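You operate a simulated robot arm through the tools that you are given. There is no shell and no other tool. Be economical: measure what you need, move in short steps, check, and stop when the job is done.

Carry out the task below with a simulated robot arm. There is one attempt and no reset: what you move stays moved.

TASK
Put things in order on the beech table. At the end: the black socks from the beech table stands where the black belt stood; the black belt from the beech table stands where the grey paper ball stood; the white clothes peg from the beech table is on the brown carton; the grey paper ball from the beech table stands on top of the blue hardback book (marked "LAKES"); whatever was shut is shut again. Leave all else as you found it, and nothing knocked over.
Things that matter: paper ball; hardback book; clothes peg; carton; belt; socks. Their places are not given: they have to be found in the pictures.

It is judged by the outcome, as a careful person would: the job done as asked, and still so three seconds after it is handed in. It fails if anything else is knocked over, pushed out of place, dropped, spilled or broken.

THE ROBOT
A 7-joint arm with a two-finger parallel gripper, fixed in place. Base frame: the origin is at the foot of the arm, x ahead of it, y to its left, z up; the work surface is at about z = 0.85. Lengths are in m, angles in rad, forces in N, time in s.
With the tool pointing down near the work surface it reaches from about 0.3 to 0.7 m from the base axis. Its first joint turns from -1.152 to 1.152 rad. Payload 1.57 kg.
Tool frame: the origin (TCP) lies between the finger pads and is the grasp point; the fingertips stand 0.03 m ahead of it; z points along the fingers, y is the line along which they close. The gripper opens to 0.11 m. The fingers are 0.024 m wide and 0.012 m thick; the gripper's body (0.048 by 0.112 m) begins 0.078 m behind the TCP.
Orientation is told as [roll, pitch, yaw] about the base's x, y, z axes, in that order, counted from this pose: with the fingers straight down and closing along the base's y, the tool's x points along the base's -x, its y along +y and its z along -z.

THE INTERFACE
- The arm moves only by the tool nudge_tool. Its argument "targets" is a list that holds one entry, the list of rows, each a list of 7 numbers: the shift along the base's x, y, z in units of 500 mm (1.0 is 500 mm), then the turn, a rotation vector about the base's x, y, z in units of 60 degrees (1.0 is 60 degrees), then the closure in counts, from 0 (fully open) to 255 (shut). In form: [[[dx, dy, dz, rx, ry, rz, jaw], ...]]. A call has 1 to 20 rows; each row is the pose to reach, as a shift and turn from the pose commanded when the call began. A call with a number of a shift or a turn outside -1 to 1 is refused whole. A row lasts 0.2 s, in which the tool goes at most 0.05 m and 0.15 rad; a call with a longer step from one row to the next is refused whole, and so is a gripper value outside its range. A pose out of reach is approached as far as the arm can. The call stops where the force on the tool passes 40 N (or 10 N more than at its start, if that is more) or the arm is blocked; 0.2 s more then pass. The fingers move at their own pace (about 0.108 m/s each) and stop on an object; they squeeze with about 41 N. The grip force told is the motor's: it shows also when the fingers shut on nothing. Time passes only in rows, and 0.2 s behind the last, so rows that repeat a pose let the fingers close. It gives the time, the measured TCP pose, the force on the tool (base axes), the opening and the grip force at its end, in the units of the frame above (readings bear some noise).
- Cameras (640 x 400 px; columns grow to the right, rows downward): "scene" is fixed at [0.1729, -0.3777, 1.4124]; the picture's right is [0.79, -0.61, 0.00], its down [-0.37, -0.47, -0.80] and it looks along [0.49, 0.63, -0.60] (base axes); focal length 349 px, centre (320, 200). "wrist" rides on the gripper at [-0.036, 0, -0.08] in the tool frame; the picture's right is [0.00, -1.00, 0.00], its down [0.97, 0.00, -0.24] and it looks along [0.24, 0.00, 0.97] (tool axes); focal length 218 px, centre (320, 200).
- grab_frame(camera): a new picture of that camera. No time passes.
- pixel_to_xyz(camera, pixels): for up to 12 pixels [column, row] of the newest picture of that camera ("zoom" is the newest enlarged one), the place [x, y, z] in the base frame of the surface seen there, good to about 0.002 m, but the place of the scene camera against the robot may be out by one fixed shift of up to 0.025 m in any direction. No time passes.
- zoom(camera, box): a new picture of the part [left, top, right, bottom] of that camera's present view, enlarged. No time passes.
- job_done(): hands the job in; it is judged then, once.

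Work in short steps. Measure before you move; look again where a grasp or a placing could have gone wrong, and mend it. You have 80 turns and 38 pictures in all, those below and enlarged ones among them. Open the gripper and draw the arm clear of the work before you hand the job in, unless the task says otherwise; then end with one line.

The tools are called after "Call:" as a command line: name --argument value ..., lists and objects as JSON in quotes. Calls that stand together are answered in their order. nudge_tool: Moves the arm, as the interface text tells. Its arguments: {"type":"object","properties":{"targets":{"type":"array"}},"required":["targets"]} The other tools are called the same way: grab_frame (camera) takes a picture; pixel_to_xyz (camera, pixels) gives the place of the surface under pixels of a picture; zoom (camera, box) takes an enlarged picture of a part of a camera's view; job_done () hands the job in.

At the start:

```text
time: 0.0
eef_pos: [0.3998, 0.0851, 1.1156]
orientation: [0.0, -0.001, -0.001]
ft_force: [-0.4, -0.4, 0.5]
grip_width: 0.1097
finger_force: 0.0
```

scene: 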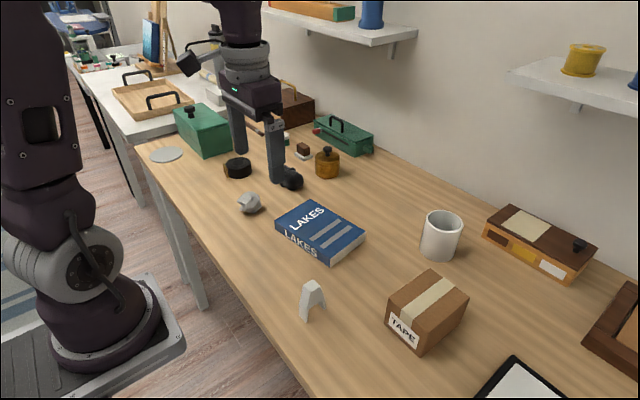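
wrist: 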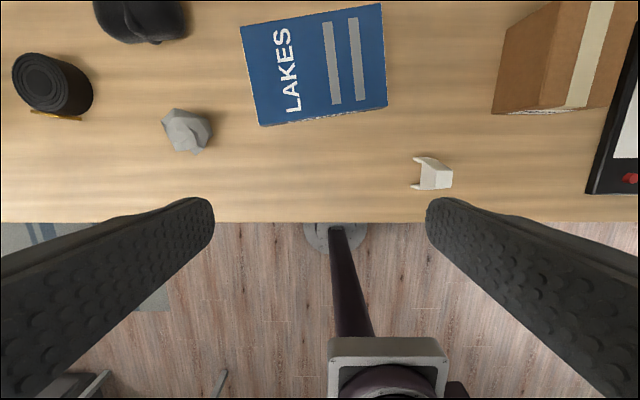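

The pictures show belt (scene 238,168), socks (290,178), ball (249,202), book, peg (312,300) and carton (427,310). I take enlarged views to measure them.

Call:
zoom --camera "scene" --box '[140, 90, 380, 240]'

Call:
pixel_to_xyz --camera "wrist" --pixels '[[45, 80], [65, 110], [140, 20], [187, 130], [255, 70], [383, 5], [387, 107], [262, 125], [435, 173], [418, 172], [545, 60], [500, 150]]'

Call:
zoom --camera "scene" --box '[260, 190, 500, 340]'

```text
2.67 times, centred on (260, 165) of scene
```

zoom: 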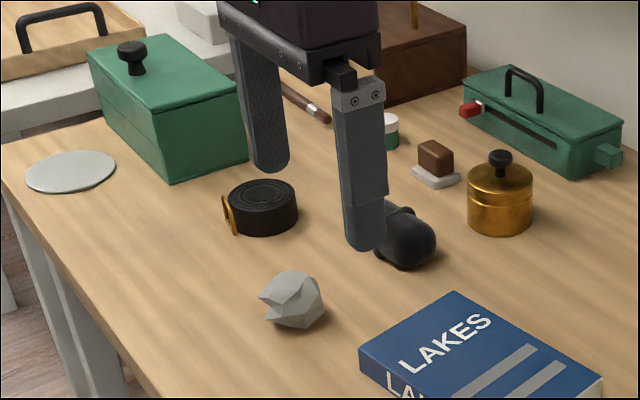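

```text
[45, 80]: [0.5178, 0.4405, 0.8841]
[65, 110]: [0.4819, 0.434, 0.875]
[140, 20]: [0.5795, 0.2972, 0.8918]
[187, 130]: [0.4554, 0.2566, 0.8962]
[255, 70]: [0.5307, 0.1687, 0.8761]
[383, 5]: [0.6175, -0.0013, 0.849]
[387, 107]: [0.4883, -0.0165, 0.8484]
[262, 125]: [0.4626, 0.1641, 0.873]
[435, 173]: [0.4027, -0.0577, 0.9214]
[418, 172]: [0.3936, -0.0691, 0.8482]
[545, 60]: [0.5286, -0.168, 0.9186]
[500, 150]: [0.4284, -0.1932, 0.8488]
```

```text
2.67 times, centred on (380, 265) of scene
```

zoom: 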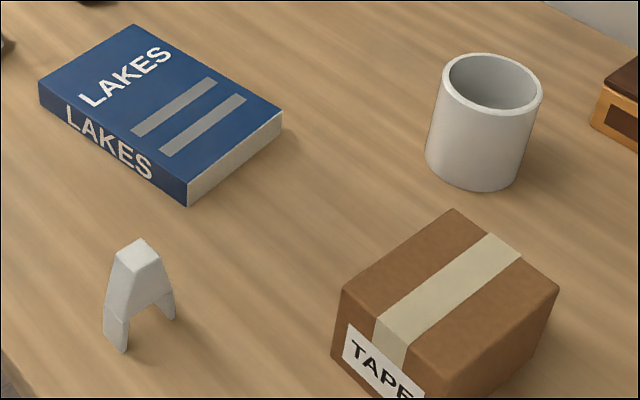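

Ball about (0.455,0.257), belt about (0.50,0.44), socks about (0.58,0.30). I move above them for a top view.

Call:
nudge_tool --targets '[[[0.034, 0.072, 0, 0, 0, 0, 0], [0.068, 0.144, 0, 0, 0, 0, 0], [0.102, 0.216, 0, 0, 0, 0, 0], [0.136, 0.288, 0, 0, 0, 0, 0], [0.17, 0.36, 0, 0, 0, 0, 0], [0.204, 0.44, 0, 0, 0, 0, 0], [0.204, 0.44, 0, 0, 0, 0, 0]]]'

Call:
grab_frame --camera "wrist"

Call:
grab_frame --camera "scene"

```text
time: 1.6
eef_pos: [0.498, 0.3043, 1.1151]
orientation: [0.001, 0.0, 0.0]
ft_force: [0.3, 0.1, 1.0]
grip_width: 0.11
finger_force: 0.1
```

```text
33 pictures are left
```

wrist: 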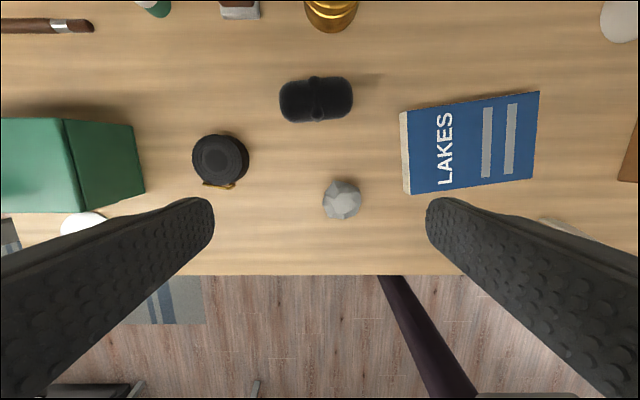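

```text
32 pictures are left
```

scene: 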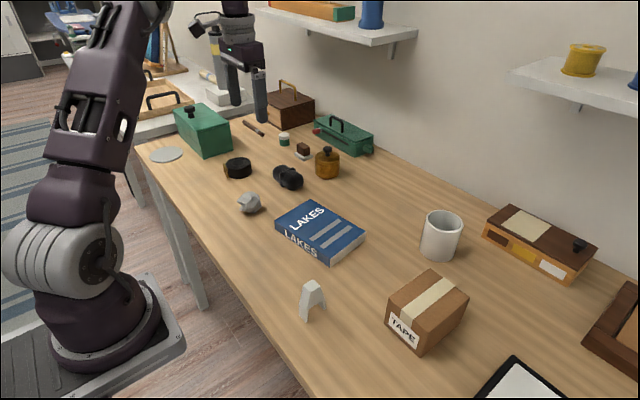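

Call:
pixel_to_xyz --camera "wrist" --pixels '[[324, 198], [360, 200], [341, 182], [340, 217], [194, 160], [248, 160], [221, 136], [219, 180], [281, 102], [352, 97], [316, 78], [316, 119]]'

Call:
pixel_to_xyz --camera "wrist" --pixels '[[409, 113], [538, 93], [533, 177], [413, 192], [402, 150], [341, 200], [218, 158], [300, 100], [335, 100], [316, 100], [212, 186], [405, 180]]'

Call:
zoom --camera "wrist" --box '[180, 60, 380, 230]'

```text
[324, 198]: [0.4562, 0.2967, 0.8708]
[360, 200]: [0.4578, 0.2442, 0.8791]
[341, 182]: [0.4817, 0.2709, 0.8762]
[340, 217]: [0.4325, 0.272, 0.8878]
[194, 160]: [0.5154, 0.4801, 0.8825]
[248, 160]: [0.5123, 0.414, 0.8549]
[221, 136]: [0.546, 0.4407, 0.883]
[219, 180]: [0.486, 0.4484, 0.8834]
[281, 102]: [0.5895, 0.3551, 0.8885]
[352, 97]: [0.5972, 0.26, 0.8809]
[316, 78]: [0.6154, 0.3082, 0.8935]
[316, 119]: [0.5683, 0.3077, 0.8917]
```

```text
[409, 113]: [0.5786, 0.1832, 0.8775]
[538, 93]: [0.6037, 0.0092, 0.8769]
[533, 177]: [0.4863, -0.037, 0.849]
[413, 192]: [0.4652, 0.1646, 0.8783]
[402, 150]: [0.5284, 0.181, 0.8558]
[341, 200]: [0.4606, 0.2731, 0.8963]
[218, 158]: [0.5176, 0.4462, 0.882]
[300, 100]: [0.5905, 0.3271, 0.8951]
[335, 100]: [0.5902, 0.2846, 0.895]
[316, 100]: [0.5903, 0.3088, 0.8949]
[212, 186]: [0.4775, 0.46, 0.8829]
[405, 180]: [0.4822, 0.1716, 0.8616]
```

```text
2.35 times, centred on (280, 145) of wrist
```

zoom: 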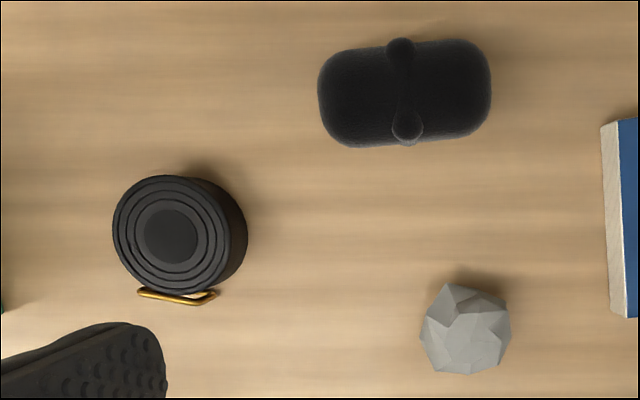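

Ball centre (0.457,0.271), top 0.896; belt centre (0.516,0.447); socks (0.592,0.308), long along y; book centre about (0.534,0.085), top 0.877. First the ball: go above it and partly down.

Call:
nudge_tool --targets '[[[-0.041, -0.033, -0.05, 0, 0, 0, 0], [-0.082, -0.066, -0.1, 0, 0, 0, 0], [-0.082, -0.066, -0.19, 0, 0, 0, 0], [-0.082, -0.066, -0.28, 0, 0, 0, 0], [-0.082, -0.066, -0.34, 0, 0, 0, 0], [-0.082, -0.066, -0.34, 0, 0, 0, 0]]]'

Call:
grab_frame --camera "wrist"

```text
time: 3.0
eef_pos: [0.4634, 0.2707, 0.9446]
orientation: [-0.002, 0.0, 0.0]
ft_force: [-0.5, 1.1, 0.4]
grip_width: 0.1101
finger_force: 0.0
```

```text
30 pictures are left
```

wrist: 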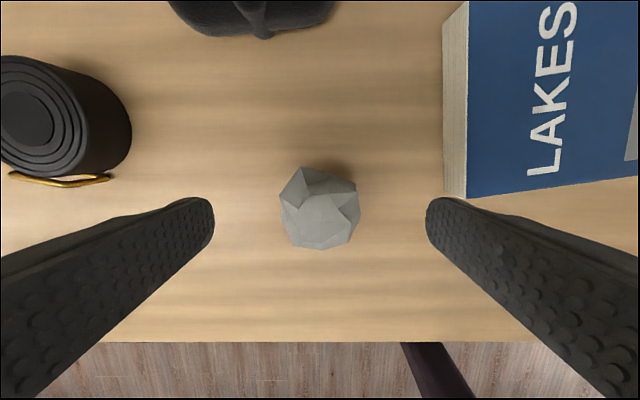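

Call:
pixel_to_xyz --camera "wrist" --pixels '[[320, 170], [320, 208], [318, 247], [282, 210], [358, 210], [480, 190], [110, 120], [240, 30]]'

Call:
nudge_tool --targets '[[[-0.006, 0, -0.06, 0, 0, 0, 0], [-0.006, 0, -0.116, 0, 0, 0, 0], [-0.006, 0, -0.116, 0, 0, 0, 0]]]'

```text
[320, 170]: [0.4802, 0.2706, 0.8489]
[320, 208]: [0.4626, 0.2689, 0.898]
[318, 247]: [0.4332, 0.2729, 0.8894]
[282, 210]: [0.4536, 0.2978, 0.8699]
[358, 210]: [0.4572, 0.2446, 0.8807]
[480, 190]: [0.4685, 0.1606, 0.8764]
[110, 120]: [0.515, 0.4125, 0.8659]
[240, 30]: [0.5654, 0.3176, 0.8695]
```

```text
time: 3.8
eef_pos: [0.46, 0.2721, 0.8899]
orientation: [0.0, -0.001, -0.002]
ft_force: [1.0, -0.1, 0.0]
grip_width: 0.1098
finger_force: 0.1
```

The fingers stand about the ball at table level; I close and lift slightly.

Call:
nudge_tool --targets '[[[0, 0, -0.006, 0, 0, 0, 100], [0, 0, -0.006, 0, 0, 0, 255], [0, 0, -0.006, 0, 0, 0, 255], [0, 0, -0.006, 0, 0, 0, 255], [0, 0, 0.08, 0, 0, 0, 255], [0, 0, 0.16, 0, 0, 0, 255]]]'

```text
time: 5.2
eef_pos: [0.4584, 0.2712, 0.9686]
orientation: [0.001, -0.001, -0.002]
ft_force: [-0.5, -1.4, -0.8]
grip_width: 0.0511
finger_force: 41.4
```

Ball held (0.051 wide). Carry it over the book centre and lower to just above.

Call:
nudge_tool --targets '[[[0.03, -0.074, 0, 0, 0, 0, 255], [0.06, -0.148, 0, 0, 0, 0, 255], [0.09, -0.222, 0, 0, 0, 0, 255], [0.12, -0.296, 0, 0, 0, 0, 255], [0.15, -0.372, 0, 0, 0, 0, 255], [0.15, -0.372, -0.05, 0, 0, 0, 255], [0.15, -0.372, -0.092, 0, 0, 0, 255], [0.15, -0.372, -0.092, 0, 0, 0, 255]]]'

Call:
zoom --camera "scene" --box '[200, 140, 440, 290]'

```text
time: 7.0
eef_pos: [0.5338, 0.0878, 0.9208]
orientation: [0.002, -0.001, -0.001]
ft_force: [-0.2, 0.5, -0.4]
grip_width: 0.0511
finger_force: 41.0
```

```text
2.67 times, centred on (320, 215) of scene
```

zoom: 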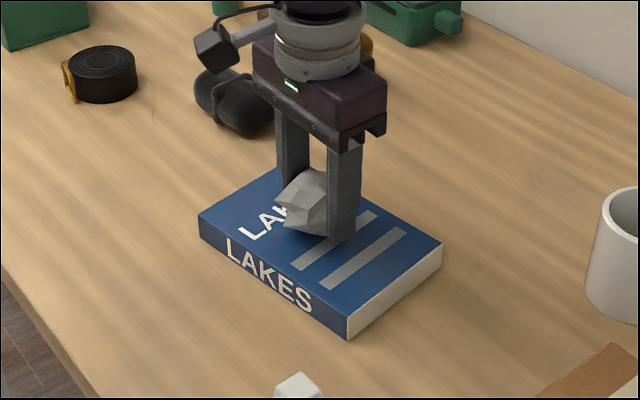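

Just above the book; lower in small steps, watching the force.

Call:
nudge_tool --targets '[[[0, 0, -0.004, 0, 0, 0, 255], [0, 0, -0.008, 0, 0, 0, 255], [0, 0, -0.01, 0, 0, 0, 255]]]'

```text
time: 7.8
eef_pos: [0.5322, 0.0878, 0.9166]
orientation: [-0.002, 0.001, 0.0]
ft_force: [0.3, -0.1, -0.3]
grip_width: 0.0512
finger_force: 40.7
```

Call:
nudge_tool --targets '[[[0, 0, -0.002, 0, 0, 0, 255], [0, 0, -0.004, 0, 0, 0, 255], [0, 0, -0.004, 0, 0, 0, 255]]]'

```text
time: 8.6
eef_pos: [0.5323, 0.0872, 0.915]
orientation: [0.002, -0.001, 0.001]
ft_force: [-0.5, -0.3, -0.3]
grip_width: 0.0513
finger_force: 40.5
```

Call:
nudge_tool --targets '[[[0, 0, -0.002, 0, 0, 0, 255], [0, 0, -0.003, 0, 0, 0, 255], [0, 0, -0.003, 0, 0, 0, 255]]]'

```text
time: 9.4
eef_pos: [0.5318, 0.0867, 0.9142]
orientation: [-0.001, 0.0, 0.0]
ft_force: [-0.9, -0.7, 0.4]
grip_width: 0.051
finger_force: 41.1
```

At contact height within a millimetre; open gently in stages and rise.

Call:
nudge_tool --targets '[[[0, 0, -0.001, 0, 0, 0, 130], [0, 0, -0.001, 0, 0, 0, 115], [0, 0, -0.001, 0, 0, 0, 80], [0, 0, -0.001, 0, 0, 0, 40], [0, 0, 0.06, 0, 0, 0, 40], [0, 0, 0.14, 0, 0, 0, 20], [0, 0, 0.22, 0, 0, 0, 0], [0, 0, 0.22, 0, 0, 0, 0]]]'

Call:
grab_frame --camera "wrist"

```text
time: 11.2
eef_pos: [0.5354, 0.088, 1.0231]
orientation: [0.0, -0.001, -0.001]
ft_force: [0.1, 0.1, 0.1]
grip_width: 0.1097
finger_force: 0.1
```

```text
28 pictures are left
```

wrist: 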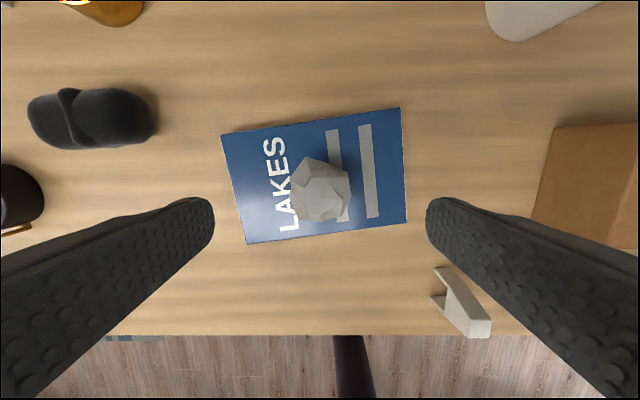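

Ball rests on the book. Next the belt: move above (0.516,0.447).

Call:
nudge_tool --targets '[[[-0.005, 0.09, 0, 0, 0, 0, 0], [-0.01, 0.18, 0, 0, 0, 0, 0], [-0.015, 0.27, 0, 0, 0, 0, 0], [-0.02, 0.36, 0, 0, 0, 0, 0], [-0.025, 0.45, 0, 0, 0, 0, 0], [-0.03, 0.54, 0, 0, 0, 0, 0], [-0.035, 0.63, 0, 0, 0, 0, 0], [-0.038, 0.718, 0, 0, 0, 0, 0], [-0.038, 0.718, -0.05, 0, 0, 0, 0], [-0.038, 0.718, -0.05, 0, 0, 0, 0]]]'

Call:
grab_frame --camera "wrist"

```text
time: 13.4
eef_pos: [0.5016, 0.4224, 0.9983]
orientation: [0.001, -0.001, -0.001]
ft_force: [-0.2, -0.4, 0.0]
grip_width: 0.1102
finger_force: 0.1
out of reach, approached as far as the arm can: row 7, 8, 9, 10
```

```text
27 pictures are left
```

wrist: 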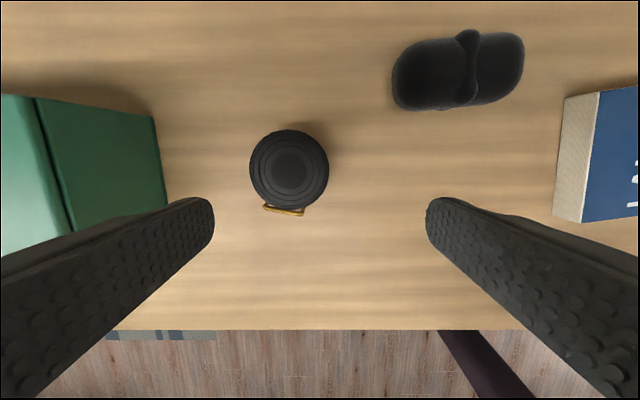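

Reach ended at radius 0.656 at this height. I measure the belt anew from here and the nearby green box; lower down the reach may be greater.

Call:
pixel_to_xyz --camera "wrist" --pixels '[[289, 132], [285, 205], [250, 170], [328, 170], [288, 168], [167, 200], [154, 118], [265, 208], [303, 212], [398, 80], [523, 50], [285, 214]]'

Call:
zoom --camera "wrist" --box '[200, 100, 360, 230]'

```text
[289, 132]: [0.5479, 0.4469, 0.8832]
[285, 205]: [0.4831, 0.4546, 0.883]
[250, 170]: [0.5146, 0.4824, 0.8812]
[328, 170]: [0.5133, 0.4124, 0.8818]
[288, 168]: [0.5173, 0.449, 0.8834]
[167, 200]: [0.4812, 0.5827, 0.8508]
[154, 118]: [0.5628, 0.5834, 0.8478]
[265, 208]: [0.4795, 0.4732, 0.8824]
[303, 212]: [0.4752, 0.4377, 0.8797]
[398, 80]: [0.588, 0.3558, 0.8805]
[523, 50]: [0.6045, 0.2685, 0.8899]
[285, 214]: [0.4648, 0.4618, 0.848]
```

```text
3.08 times, centred on (280, 165) of wrist
```

zoom: 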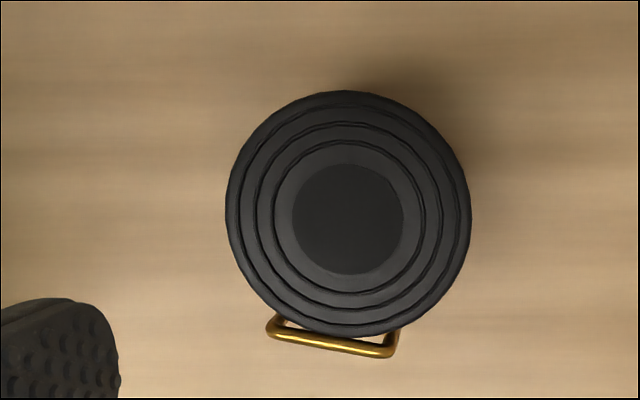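

Belt centre (0.516,0.448), diameter 0.07. Lower to z 0.935 (tips still above the belt) keeping the same lateral command, and see how far it reaches.

Call:
nudge_tool --targets '[[[0, 0, -0.04, 0, 0, 0, 0], [0, 0, -0.08, 0, 0, 0, 0], [0, 0, -0.12, 0, 0, 0, 0], [0, 0, -0.12, 0, 0, 0, 0]]]'

```text
time: 14.4
eef_pos: [0.4997, 0.4262, 0.9369]
orientation: [0.0, -0.001, -0.002]
ft_force: [-0.3, -0.2, 0.6]
grip_width: 0.1101
finger_force: 0.0
```

Call:
nudge_tool --targets '[[[0.016, 0.022, 0, 0, 0, 0, 0], [0.032, 0.043, 0, 0, 0, 0, 0], [0.032, 0.043, 0, 0, 0, 0, 0]]]'

```text
time: 15.2
eef_pos: [0.5025, 0.4315, 0.9377]
orientation: [0.001, 0.0, -0.001]
ft_force: [0.2, -0.5, 0.1]
grip_width: 0.1101
finger_force: 0.1
out of reach, approached as far as the arm can: row 1, 2, 3
```

Straight down tops out at radius 0.662 and the belt is at 0.683, so I tilt the fingers outward by 0.2 rad about y (the closing axis) and then go over the belt.

Call:
nudge_tool --targets '[[[0, 0, 0.01, 0, -0.1, 0, 0], [0, 0, 0.01, 0, -0.191, 0, 0], [0.014, 0.016, 0.01, 0, -0.191, 0, 0], [0.027, 0.032, 0.01, 0, -0.191, 0, 0], [0.027, 0.032, 0.01, 0, -0.191, 0, 0]]]'

Call:
grab_frame --camera "wrist"

```text
time: 16.4
eef_pos: [0.5139, 0.4472, 0.9431]
orientation: [-0.001, -0.2, 0.0]
ft_force: [0.3, 0.7, -1.3]
grip_width: 0.1102
finger_force: 0.1
```

```text
25 pictures are left
```

wrist: 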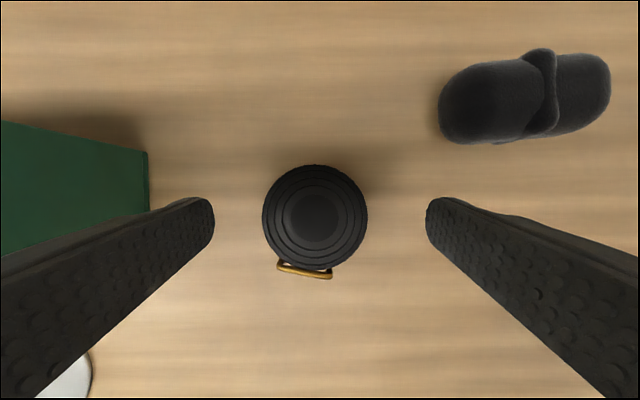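

Aligned with the belt between the fingers. Lower and grasp.

Call:
nudge_tool --targets '[[[0, 0, -0.05, 0, 0, 0, 0], [0, 0, -0.1, 0, 0, 0, 0], [0, 0, -0.108, 0, 0, 0, 0], [0, 0, -0.108, 0, 0, 0, 0]]]'

```text
time: 17.4
eef_pos: [0.5137, 0.4466, 0.889]
orientation: [0.0, -0.201, -0.001]
ft_force: [0.6, 0.7, -0.3]
grip_width: 0.1097
finger_force: 0.1
```

Call:
nudge_tool --targets '[[[0, 0, 0, 0, 0, 0, 100], [0, 0, 0, 0, 0, 0, 255], [0, 0, 0, 0, 0, 0, 255], [0, 0, 0.05, 0, 0, 0, 255], [0, 0, 0.12, 0, 0, 0, 255], [0, 0, 0.12, 0, 0, 0, 255]]]'

Call:
grab_frame --camera "wrist"

```text
time: 18.8
eef_pos: [0.5154, 0.4452, 0.9496]
orientation: [0.001, -0.2, 0.0]
ft_force: [0.4, -0.4, -0.7]
grip_width: 0.0695
finger_force: 41.4
```

```text
24 pictures are left
```

wrist: 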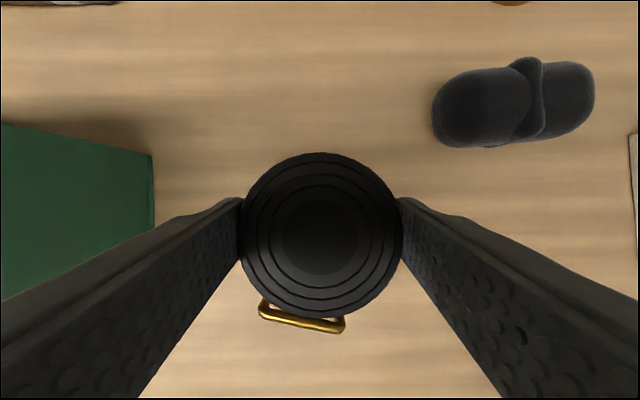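

Belt held (0.0695). Carry it to the ball's old spot and lower.

Call:
nudge_tool --targets '[[[-0.024, -0.07, 0, 0, 0, 0, 255], [-0.048, -0.14, 0, 0, 0, 0, 255], [-0.072, -0.21, 0, 0, 0, 0, 255], [-0.096, -0.28, 0, 0, 0, 0, 255], [-0.119, -0.35, 0, 0, 0, 0, 255], [-0.119, -0.35, -0.05, 0, 0, 0, 255], [-0.119, -0.35, -0.1, 0, 0, 0, 255], [-0.119, -0.35, -0.114, 0, 0, 0, 255], [-0.119, -0.35, -0.114, 0, 0, 0, 255]]]'

```text
time: 20.8
eef_pos: [0.4547, 0.2713, 0.8918]
orientation: [0.0, -0.201, 0.0]
ft_force: [0.6, -0.1, -1.7]
grip_width: 0.0695
finger_force: 41.1
```

Call:
nudge_tool --targets '[[[0, 0, -0.003, 0, 0, 0, 255], [0, 0, -0.005, 0, 0, 0, 255], [0, 0, -0.005, 0, 0, 0, 255]]]'

```text
time: 21.6
eef_pos: [0.4552, 0.2714, 0.8905]
orientation: [0.001, -0.201, -0.001]
ft_force: [-0.1, 0.1, -1.9]
grip_width: 0.0695
finger_force: 40.8
```

At the table; open and rise.

Call:
nudge_tool --targets '[[[0, 0, -0.006, 0, 0, 0, 80], [0, 0, -0.006, 0, 0, 0, 50], [0, 0, -0.006, 0, 0, 0, 20], [0, 0, 0.06, 0, 0, 0, 10], [0, 0, 0.15, 0, 0, 0, 0], [0, 0, 0.24, 0, 0, 0, 0], [0, 0, 0.24, 0, 0, 0, 0]]]'

Call:
grab_frame --camera "wrist"

```text
time: 23.2
eef_pos: [0.4511, 0.2709, 1.0104]
orientation: [0.0, -0.203, -0.001]
ft_force: [0.0, 0.5, -0.2]
grip_width: 0.11
finger_force: 0.1
```

```text
23 pictures are left
```

wrist: 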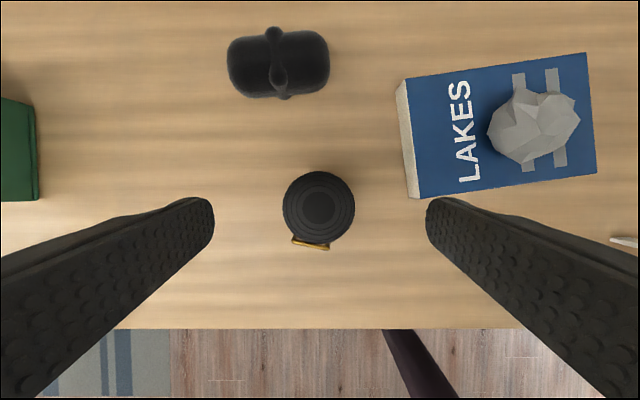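

Call:
pixel_to_xyz --camera "wrist" --pixels '[[318, 173], [318, 240], [284, 207], [353, 207], [319, 207], [231, 68], [328, 58], [272, 30], [285, 96], [252, 38], [257, 96], [305, 92]]'

Call:
zoom --camera "wrist" --box '[200, 10, 360, 110]'

```text
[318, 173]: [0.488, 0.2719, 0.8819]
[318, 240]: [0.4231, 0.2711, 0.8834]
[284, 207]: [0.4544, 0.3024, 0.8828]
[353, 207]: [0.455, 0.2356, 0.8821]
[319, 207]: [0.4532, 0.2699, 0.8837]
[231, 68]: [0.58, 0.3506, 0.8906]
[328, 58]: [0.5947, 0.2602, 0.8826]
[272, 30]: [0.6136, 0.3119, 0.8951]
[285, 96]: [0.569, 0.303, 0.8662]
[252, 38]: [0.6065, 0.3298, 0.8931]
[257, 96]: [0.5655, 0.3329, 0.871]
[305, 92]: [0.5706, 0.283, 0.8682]
```

```text
4.00 times, centred on (280, 60) of wrist
```

zoom: 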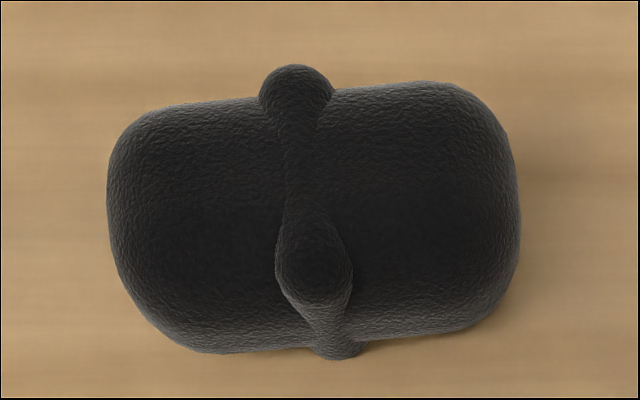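

Belt sits at (0.455,0.270), as the ball did. For the socks I'll grip across the short side (closing axis about 8° off x), tilted toward +y so the belt's old place is reachable. First untilt.

Call:
nudge_tool --targets '[[[0, 0, 0, 0, 0.1, 0, 0], [0, 0, 0, 0, 0.192, 0, 0], [0, 0, 0, 0, 0.192, 0, 0]]]'

Call:
nudge_tool --targets '[[[0.02, 0, 0, 0, 0, 0.14, 0], [0.04, 0, 0, 0, 0, 0.28, 0], [0.06, 0, 0, 0, 0, 0.42, 0], [0.08, 0, 0, 0, 0, 0.56, 0], [0.1, 0, 0, 0, 0, 0.7, 0], [0.1, 0, 0, 0, 0, 0.816, 0], [0.1, 0, 0, 0, 0, 0.816, 0]]]'

Call:
nudge_tool --targets '[[[0.02, 0, 0, 0, 0, 0.14, 0], [0.04, 0, 0, 0, 0, 0.28, 0], [0.06, 0, 0, 0, 0, 0.42, 0], [0.08, 0, 0, 0, 0, 0.56, 0], [0.1, 0, 0, 0, 0, 0.7, 0], [0.1, 0, 0, 0, 0, 0.816, 0], [0.1, 0, 0, 0, 0, 0.816, 0]]]'

```text
time: 24.0
eef_pos: [0.4542, 0.271, 1.0103]
orientation: [0.0, 0.002, 0.0]
ft_force: [0.0, -0.6, 0.0]
grip_width: 0.1101
finger_force: 0.1
```

```text
time: 25.6
eef_pos: [0.5047, 0.2714, 1.0091]
orientation: [0.0, 0.003, 0.856]
ft_force: [-0.7, 0.7, 0.7]
grip_width: 0.11
finger_force: 0.1
```

```text
time: 27.2
eef_pos: [0.5544, 0.2711, 1.0088]
orientation: [0.0, 0.002, 1.709]
ft_force: [0.6, 0.0, 0.5]
grip_width: 0.1099
finger_force: 0.1
```

Call:
nudge_tool --targets '[[[0, 0, 0, 0.118, 0.016, 0, 30], [0, 0, 0, 0.236, 0.033, 0, 30], [0.036, 0.036, -0.04, 0.236, 0.033, 0, 30], [0.072, 0.072, -0.09, 0.236, 0.033, 0, 30], [0.072, 0.072, -0.09, 0.236, 0.033, 0, 30]]]'

Call:
grab_frame --camera "wrist"

```text
time: 28.4
eef_pos: [0.5935, 0.3075, 0.9667]
orientation: [0.002, -0.247, 1.709]
ft_force: [-0.2, -1.0, -0.1]
grip_width: 0.0973
finger_force: 0.0
```

```text
21 pictures are left
```

wrist: 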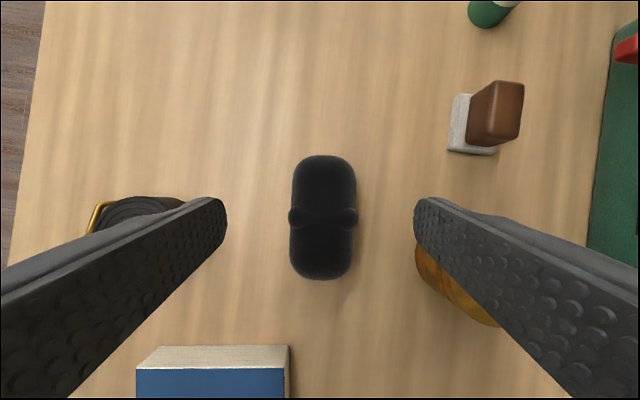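

Well aligned with the socks' short axis. I measure the pot, belt and socks against the finger paths.

Call:
pixel_to_xyz --camera "wrist" --pixels '[[418, 258], [440, 290], [150, 204], [323, 156], [322, 278], [293, 190], [353, 190], [290, 217], [356, 217], [323, 216], [288, 355], [455, 150]]'

Call:
zoom --camera "scene" --box '[200, 90, 400, 230]'

```text
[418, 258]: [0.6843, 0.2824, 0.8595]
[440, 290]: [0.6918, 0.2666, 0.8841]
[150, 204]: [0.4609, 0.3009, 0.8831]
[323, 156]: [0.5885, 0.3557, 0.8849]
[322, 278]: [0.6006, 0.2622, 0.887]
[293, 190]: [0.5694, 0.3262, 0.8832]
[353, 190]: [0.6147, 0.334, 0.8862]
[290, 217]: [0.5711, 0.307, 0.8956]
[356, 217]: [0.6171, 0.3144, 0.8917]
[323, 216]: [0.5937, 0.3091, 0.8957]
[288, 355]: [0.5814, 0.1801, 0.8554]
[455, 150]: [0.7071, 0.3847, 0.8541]
```

```text
2.86 times, centred on (300, 160) of scene
```

zoom: 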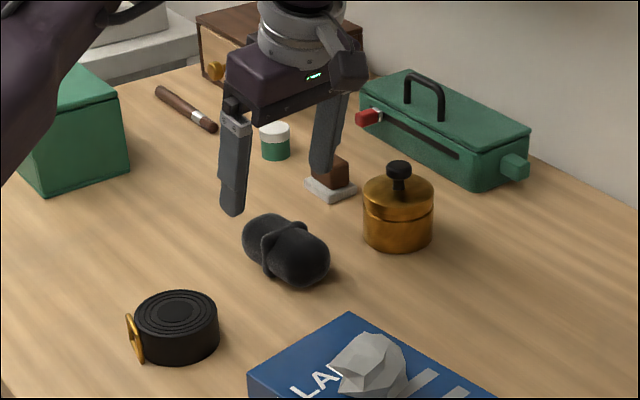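

Socks centre (0.594,0.309), pot 3 cm clear of the finger. Descend with 0.08 opening.

Call:
nudge_tool --targets '[[[0, 0, -0.05, 0, 0, 0, 60], [0, 0, -0.1, 0, 0, 0, 60], [0, 0, -0.15, 0, 0, 0, 60], [0, 0, -0.156, 0, 0, 0, 60], [0, 0, -0.156, 0, 0, 0, 60]]]'

```text
time: 29.6
eef_pos: [0.5914, 0.3074, 0.8849]
orientation: [-0.001, -0.247, 1.709]
ft_force: [0.4, 0.3, 0.5]
grip_width: 0.0842
finger_force: 0.1
```

Call:
nudge_tool --targets '[[[0, 0, 0.004, 0, 0, 0, 120], [0, 0, 0.004, 0, 0, 0, 255], [0, 0, 0.004, 0, 0, 0, 255], [0, 0, 0.05, 0, 0, 0, 255], [0, 0, 0.13, 0, 0, 0, 255], [0, 0, 0.13, 0, 0, 0, 255]]]'

Call:
grab_frame --camera "wrist"

```text
time: 31.0
eef_pos: [0.5913, 0.3072, 0.9529]
orientation: [-0.001, -0.249, 1.708]
ft_force: [-0.3, 0.2, -1.4]
grip_width: 0.0514
finger_force: 40.8
```

```text
19 pictures are left
```

wrist: 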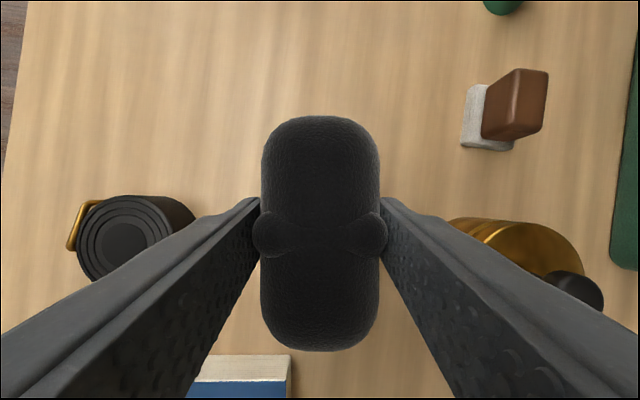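

Socks held. Carry to the belt's old place (0.516,0.447) and lower to just above.

Call:
nudge_tool --targets '[[[-0.037, 0.07, 0, 0, 0, 0, 255], [-0.074, 0.14, 0, 0, 0, 0, 255], [-0.111, 0.21, 0, 0, 0, 0, 255], [-0.149, 0.278, 0, 0, 0, 0, 255], [-0.149, 0.278, -0.06, 0, 0, 0, 255], [-0.149, 0.278, -0.12, 0, 0, 0, 255], [-0.149, 0.278, -0.12, 0, 0, 0, 255]]]'

```text
time: 32.6
eef_pos: [0.5182, 0.4448, 0.8918]
orientation: [0.001, -0.248, 1.708]
ft_force: [0.6, 0.5, -0.8]
grip_width: 0.0513
finger_force: 40.6
```

Call:
nudge_tool --targets '[[[-0.002, 0.003, -0.005, 0, 0, 0, 255], [-0.002, 0.003, -0.008, 0, 0, 0, 255], [-0.002, 0.003, -0.008, 0, 0, 0, 255]]]'

```text
time: 33.4
eef_pos: [0.5161, 0.4475, 0.8866]
orientation: [0.0, -0.248, 1.709]
ft_force: [-1.7, -1.9, 5.7]
grip_width: 0.0512
finger_force: 40.9
```

Contact felt (5.7 N). Release and rise.

Call:
nudge_tool --targets '[[[0, 0, 0, 0, 0, 0, 110], [0, 0, 0, 0, 0, 0, 60], [0, 0, 0, 0, 0, 0, 40], [0, 0, 0.06, 0, 0, 0, 40], [0, 0, 0.14, 0, 0, 0, 40], [-0.05, -0.05, 0.2, 0, 0, 0, 0], [-0.1, -0.1, 0.24, 0, 0, 0, 0], [-0.1, -0.1, 0.24, 0, 0, 0, 0]]]'

Call:
grab_frame --camera "wrist"

```text
time: 35.2
eef_pos: [0.4627, 0.3962, 1.0108]
orientation: [0.0, -0.248, 1.708]
ft_force: [-0.4, -0.5, 0.6]
grip_width: 0.1101
finger_force: 0.0
```

```text
18 pictures are left
```

wrist: 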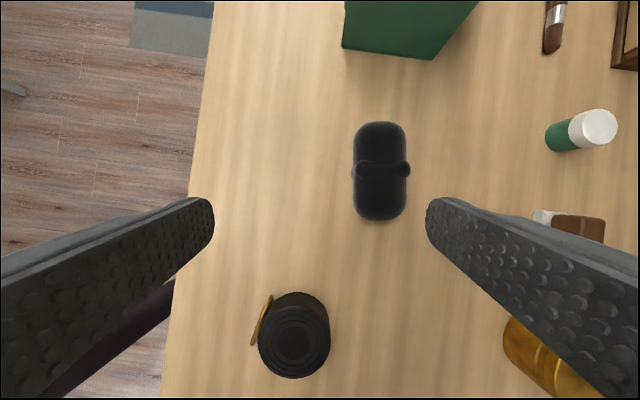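

Call:
pixel_to_xyz --camera "wrist" --pixels '[[380, 123], [380, 218], [355, 172], [408, 170], [382, 170], [293, 343]]'

Call:
nudge_tool --targets '[[[0, -0.08, 0.02, -0.118, -0.016, 0, 0], [0, -0.16, 0.02, -0.236, -0.033, 0, 0], [0, -0.16, 0.02, -0.236, -0.033, 0, 0]]]'

```text
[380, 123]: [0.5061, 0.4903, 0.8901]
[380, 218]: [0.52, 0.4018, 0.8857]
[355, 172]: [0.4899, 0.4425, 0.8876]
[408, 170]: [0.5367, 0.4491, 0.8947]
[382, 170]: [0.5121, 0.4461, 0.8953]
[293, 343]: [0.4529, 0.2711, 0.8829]
```

```text
time: 36.0
eef_pos: [0.4652, 0.3186, 1.019]
orientation: [0.001, 0.002, 1.709]
ft_force: [0.1, -1.1, 0.5]
grip_width: 0.1101
finger_force: 0.1
```

Socks stand at (0.513,0.446), good. Now go toward the peg, turning the yaw back on the way.

Call:
nudge_tool --targets '[[[0, -0.08, 0.02, 0, 0, -0.12, 0], [0, -0.16, 0.04, 0, 0, -0.24, 0], [0, -0.24, 0.06, 0, 0, -0.36, 0], [0, -0.32, 0.06, 0, 0, -0.48, 0], [0, -0.4, 0.06, 0, 0, -0.6, 0], [0, -0.48, 0.06, 0, 0, -0.72, 0], [0, -0.48, 0.06, 0, 0, -0.816, 0]]]'

Call:
nudge_tool --targets '[[[-0.02, -0.06, 0, 0, 0, -0.12, 0], [-0.04, -0.12, 0, 0, 0, -0.24, 0], [-0.06, -0.18, 0, 0, 0, -0.36, 0], [-0.06, -0.24, 0, 0, 0, -0.48, 0], [-0.06, -0.28, 0, 0, 0, -0.6, 0], [-0.06, -0.28, 0, 0, 0, -0.72, 0], [-0.06, -0.28, 0, 0, 0, -0.816, 0], [-0.06, -0.28, 0, 0, 0, -0.816, 0]]]'

Call:
grab_frame --camera "wrist"

Call:
grab_frame --camera "scene"

```text
time: 37.6
eef_pos: [0.4662, 0.0763, 1.0477]
orientation: [0.0, -0.001, 0.854]
ft_force: [-0.7, -0.6, 0.3]
grip_width: 0.11
finger_force: 0.1
```

```text
time: 39.4
eef_pos: [0.4353, -0.062, 1.0478]
orientation: [0.001, 0.0, -0.002]
ft_force: [-0.4, 0.4, -0.5]
grip_width: 0.1099
finger_force: 0.1
```

```text
17 pictures are left
```

wrist: 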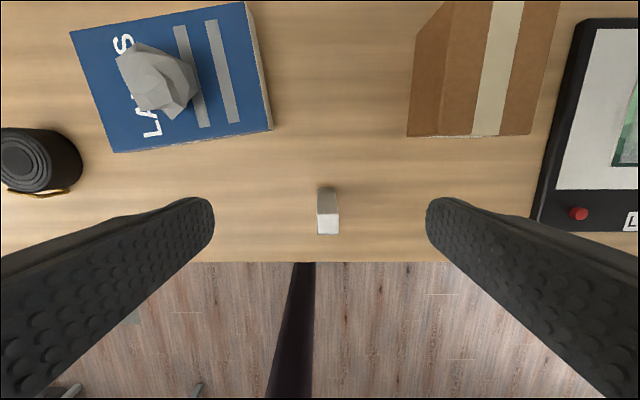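

```text
16 pictures are left
```

scene: 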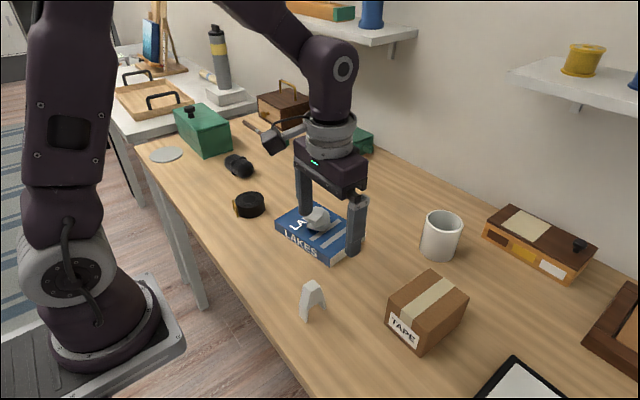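

Call:
zoom --camera "wrist" --box '[280, 170, 380, 250]'

Call:
zoom --camera "scene" --box '[270, 260, 350, 340]'

Call:
pixel_to_xyz --camera "wrist" --pixels '[[319, 208], [337, 208], [328, 225], [319, 232], [337, 232], [328, 208], [328, 195], [322, 188], [408, 134], [530, 134], [440, 5], [418, 36]]'

Call:
pixel_to_xyz --camera "scene" --pixels '[[313, 283], [306, 286], [321, 290], [308, 318], [322, 307], [430, 270], [468, 295], [390, 308], [425, 337], [428, 300]]'

```text
5.00 times, centred on (330, 210) of wrist
```

zoom: 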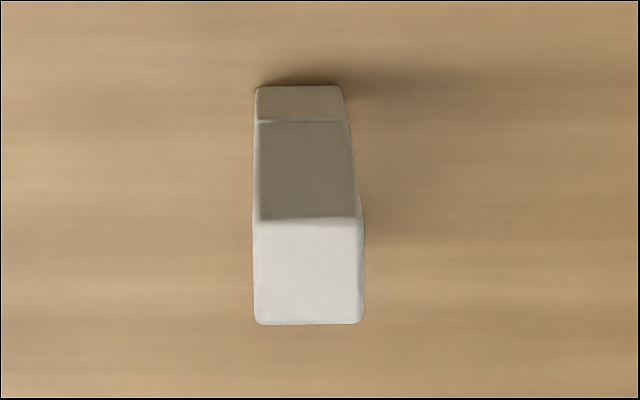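

```text
5.00 times, centred on (310, 300) of scene
```

zoom: 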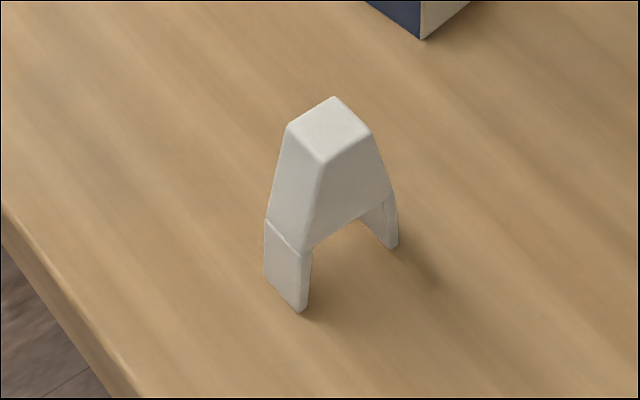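

```text
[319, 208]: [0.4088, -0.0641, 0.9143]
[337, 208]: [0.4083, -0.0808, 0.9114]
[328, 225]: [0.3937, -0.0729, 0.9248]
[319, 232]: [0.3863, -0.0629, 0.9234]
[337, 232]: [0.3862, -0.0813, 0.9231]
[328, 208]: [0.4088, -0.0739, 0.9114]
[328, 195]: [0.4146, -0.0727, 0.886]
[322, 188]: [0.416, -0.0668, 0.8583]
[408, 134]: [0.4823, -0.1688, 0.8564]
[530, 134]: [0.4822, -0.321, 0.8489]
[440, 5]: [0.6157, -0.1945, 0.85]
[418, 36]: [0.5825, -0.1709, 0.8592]
```

```text
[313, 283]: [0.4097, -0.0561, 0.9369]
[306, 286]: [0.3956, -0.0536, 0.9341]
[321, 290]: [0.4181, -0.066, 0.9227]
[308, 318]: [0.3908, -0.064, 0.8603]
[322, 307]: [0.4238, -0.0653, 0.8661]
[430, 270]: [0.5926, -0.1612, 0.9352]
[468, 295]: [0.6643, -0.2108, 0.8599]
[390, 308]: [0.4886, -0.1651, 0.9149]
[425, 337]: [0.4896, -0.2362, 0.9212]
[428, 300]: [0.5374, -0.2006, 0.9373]
```

Peg: centre (0.396,-0.072), top 0.924, thin along y (0.019), legs along x. Grip along y around its body at z≈0.90.

Call:
nudge_tool --targets '[[[-0.078, -0.02, 0, 0, 0, 0, 70], [-0.078, -0.02, -0.09, 0, 0, 0, 70], [-0.078, -0.02, -0.18, 0, 0, 0, 70], [-0.078, -0.02, -0.26, 0, 0, 0, 70], [-0.078, -0.02, -0.296, 0, 0, 0, 70], [-0.078, -0.02, -0.296, 0, 0, 0, 70]]]'

Call:
grab_frame --camera "wrist"

```text
time: 40.8
eef_pos: [0.3966, -0.0746, 0.8986]
orientation: [-0.001, 0.003, 0.001]
ft_force: [0.4, -0.5, -0.2]
grip_width: 0.0799
finger_force: 0.1
```

```text
13 pictures are left
```

wrist: 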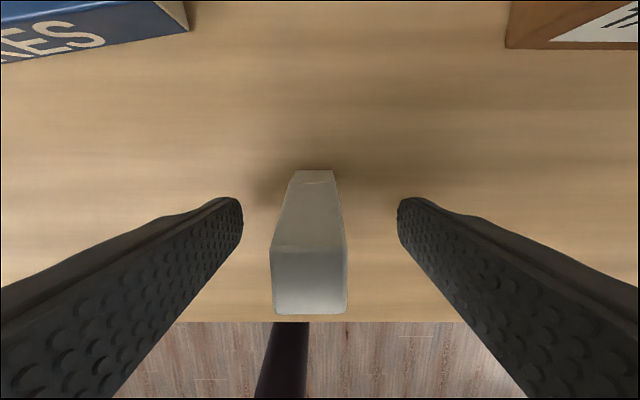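

The peg lies between the fingers, 2-3 mm to the left; I adjust, close and lift.

Call:
nudge_tool --targets '[[[0, 0.005, 0, 0, 0, 0, 100], [0, 0.005, 0, 0, 0, 0, 150], [0, 0.005, 0, 0, 0, 0, 180], [0, 0.005, 0, 0, 0, 0, 255], [0, 0.005, 0, 0, 0, 0, 255], [0, 0.005, 0.08, 0, 0, 0, 255], [0, 0.005, 0.17, 0, 0, 0, 255], [0, 0.005, 0.26, 0, 0, 0, 255], [0, 0.005, 0.26, 0, 0, 0, 255]]]'

Call:
grab_frame --camera "wrist"

```text
time: 42.8
eef_pos: [0.3976, -0.0714, 1.028]
orientation: [0.0, 0.002, 0.0]
ft_force: [-0.2, 0.7, -0.8]
grip_width: 0.0208
finger_force: 34.2
```

```text
12 pictures are left
```

wrist: 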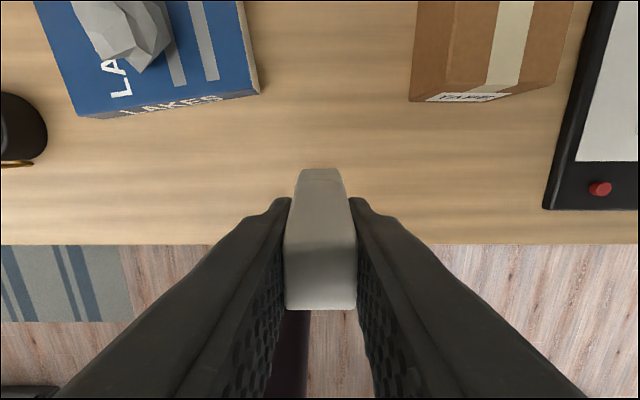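

Peg held (0.0208). Go over the carton, staying high, and look.

Call:
nudge_tool --targets '[[[0, 0, 0.06, 0, 0, 0, 255], [0.06, -0.06, 0.06, 0, 0, 0, 255], [0.12, -0.12, 0.06, 0, 0, 0, 255], [0.18, -0.19, 0.06, 0, 0, 0, 255], [0.24, -0.25, 0.06, 0, 0, 0, 255], [0.24, -0.25, 0.06, 0, 0, 0, 255]]]'

Call:
grab_frame --camera "wrist"

Call:
pixel_to_xyz --camera "wrist" --pixels '[[320, 130], [280, 120], [380, 120], [250, 100], [400, 100], [230, 150], [420, 180], [320, 60], [240, 60], [400, 60], [250, 180], [400, 200]]'

```text
time: 44.2
eef_pos: [0.5151, -0.1945, 1.0606]
orientation: [-0.001, 0.003, -0.001]
ft_force: [0.5, -0.6, -0.4]
grip_width: 0.0208
finger_force: 34.3
```

```text
11 pictures are left
```

wrist: 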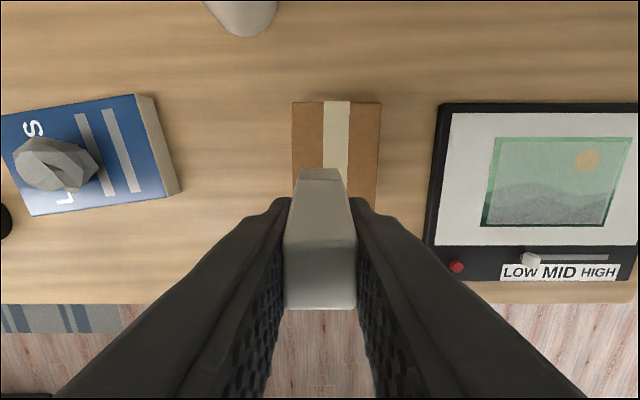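

```text
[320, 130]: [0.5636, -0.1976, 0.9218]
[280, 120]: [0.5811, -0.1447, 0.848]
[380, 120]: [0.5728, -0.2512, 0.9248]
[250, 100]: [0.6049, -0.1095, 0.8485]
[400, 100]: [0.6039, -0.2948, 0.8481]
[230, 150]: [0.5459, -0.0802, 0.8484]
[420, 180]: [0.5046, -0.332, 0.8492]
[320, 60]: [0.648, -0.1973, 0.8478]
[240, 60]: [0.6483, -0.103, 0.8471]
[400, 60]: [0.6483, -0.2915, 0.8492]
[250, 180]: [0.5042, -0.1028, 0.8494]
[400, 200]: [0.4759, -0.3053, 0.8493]
```

Carton top at z≈0.924, centre about (0.533,-0.211). Move over and lower to just above it.

Call:
nudge_tool --targets '[[[0.036, -0.033, 0, 0, 0, 0, 255], [0.036, -0.033, -0.08, 0, 0, 0, 255], [0.036, -0.033, -0.14, 0, 0, 0, 255], [0.036, -0.033, -0.16, 0, 0, 0, 255], [0.036, -0.033, -0.16, 0, 0, 0, 255]]]'

Call:
zoom --camera "scene" --box '[360, 220, 500, 360]'

```text
time: 45.4
eef_pos: [0.5359, -0.2118, 0.9793]
orientation: [0.001, 0.001, 0.0]
ft_force: [-0.2, -0.5, -0.2]
grip_width: 0.0208
finger_force: 34.0
```

```text
2.86 times, centred on (430, 290) of scene
```

zoom: 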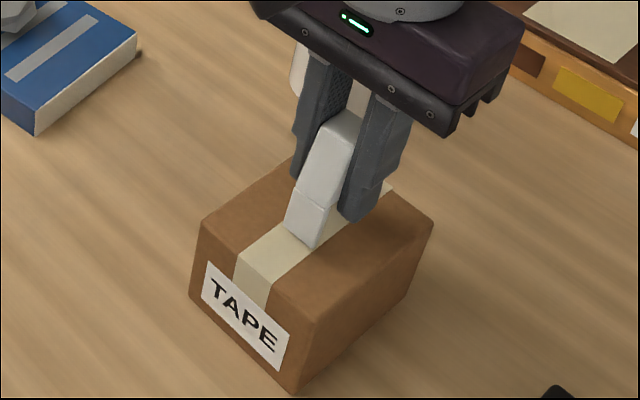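

Nearly down on the middle of the carton; lower by millimetres until contact.

Call:
nudge_tool --targets '[[[0, 0, -0.003, 0, 0, 0, 255], [0, 0, -0.006, 0, 0, 0, 255], [0, 0, -0.008, 0, 0, 0, 255], [0, 0, -0.008, 0, 0, 0, 255]]]'

```text
time: 46.4
eef_pos: [0.5347, -0.2127, 0.9755]
orientation: [0.001, 0.002, 0.0]
ft_force: [-0.9, 0.4, -0.6]
grip_width: 0.0209
finger_force: 34.4
```

Call:
nudge_tool --targets '[[[0, 0, -0.002, 0, 0, 0, 255], [0, 0, -0.004, 0, 0, 0, 255], [0, 0, -0.004, 0, 0, 0, 255]]]'

```text
time: 47.2
eef_pos: [0.5344, -0.2112, 0.9736]
orientation: [0.001, 0.0, 0.002]
ft_force: [-1.8, 0.6, 11.3]
grip_width: 0.0208
finger_force: 34.0
```

Contact (11 N). Ease up slightly, open and rise straight.

Call:
nudge_tool --targets '[[[0, 0, 0.001, 0, 0, 0, 255], [0, 0, 0.001, 0, 0, 0, 190], [0, 0, 0.001, 0, 0, 0, 160], [0, 0, 0.001, 0, 0, 0, 110], [0, 0, 0.001, 0, 0, 0, 90], [0, 0, 0.06, 0, 0, 0, 90], [0, 0, 0.14, 0, 0, 0, 90], [0, 0, 0.22, 0, 0, 0, 60], [0, 0, 0.28, 0, 0, 0, 0], [-0.08, 0.06, 0.28, 0, 0, 0, 0], [-0.16, 0.12, 0.28, 0, 0, 0, 0], [-0.22, 0.18, 0.28, 0, 0, 0, 0], [-0.22, 0.18, 0.28, 0, 0, 0, 0]]]'

Call:
grab_frame --camera "scene"

Call:
grab_frame --camera "wrist"

```text
time: 50.0
eef_pos: [0.426, -0.1212, 1.111]
orientation: [0.001, 0.002, -0.001]
ft_force: [-0.3, -0.3, -0.1]
grip_width: 0.1097
finger_force: 0.1
```

```text
9 pictures are left
```

scene: 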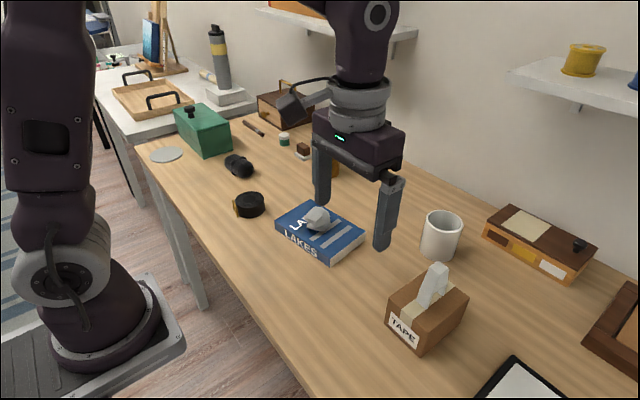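

```text
8 pictures are left
```

wrist: 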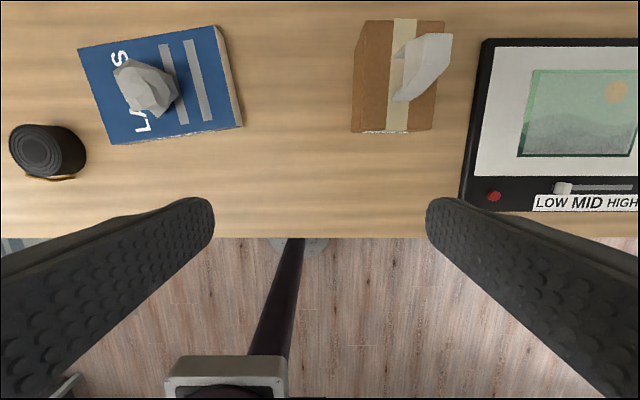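

Call:
zoom --camera "scene" --box '[370, 240, 490, 360]'

Call:
nudge_tool --targets '[[[-0.03, 0.08, 0, 0, 0, 0, 0], [-0.05, 0.16, 0, 0, 0, 0, 0], [-0.05, 0.24, 0, 0, 0, 0, 0], [-0.05, 0.32, 0, 0, 0, 0, 0], [-0.05, 0.32, 0, 0, 0, 0, 0], [-0.05, 0.32, 0, 0, 0, 0, 0]]]'

Call:
grab_frame --camera "scene"

```text
3.33 times, centred on (430, 300) of scene
```

zoom: 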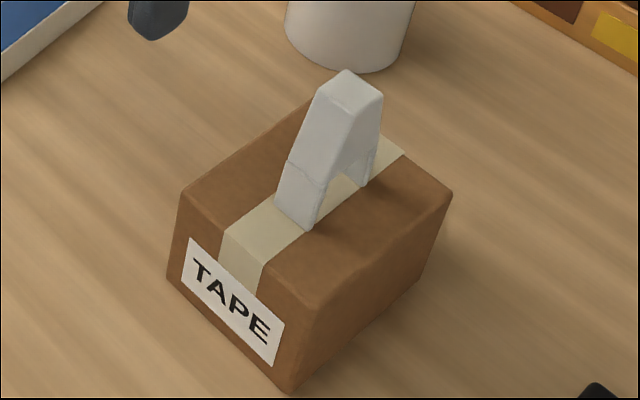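

```text
time: 51.4
eef_pos: [0.4002, 0.0392, 1.1126]
orientation: [0.001, 0.002, 0.001]
ft_force: [-0.4, -0.1, -0.6]
grip_width: 0.11
finger_force: 0.1
```

```text
6 pictures are left
```

scene: 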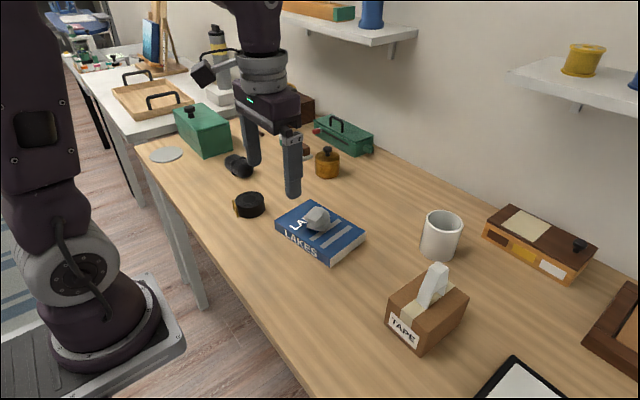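

All four things are in place and upright, nothing else has moved, and the gripper is open and clear; I hand in.

Call:
job_done

```text
The job is handed in.
```

The job is handed in. The paper ball is on the LAKES book, the belt stands where the ball was, the socks stand where the belt was (within about 4 mm), and the peg stands upright on the carton. I opened nothing, and the last picture shows nothing else moved.
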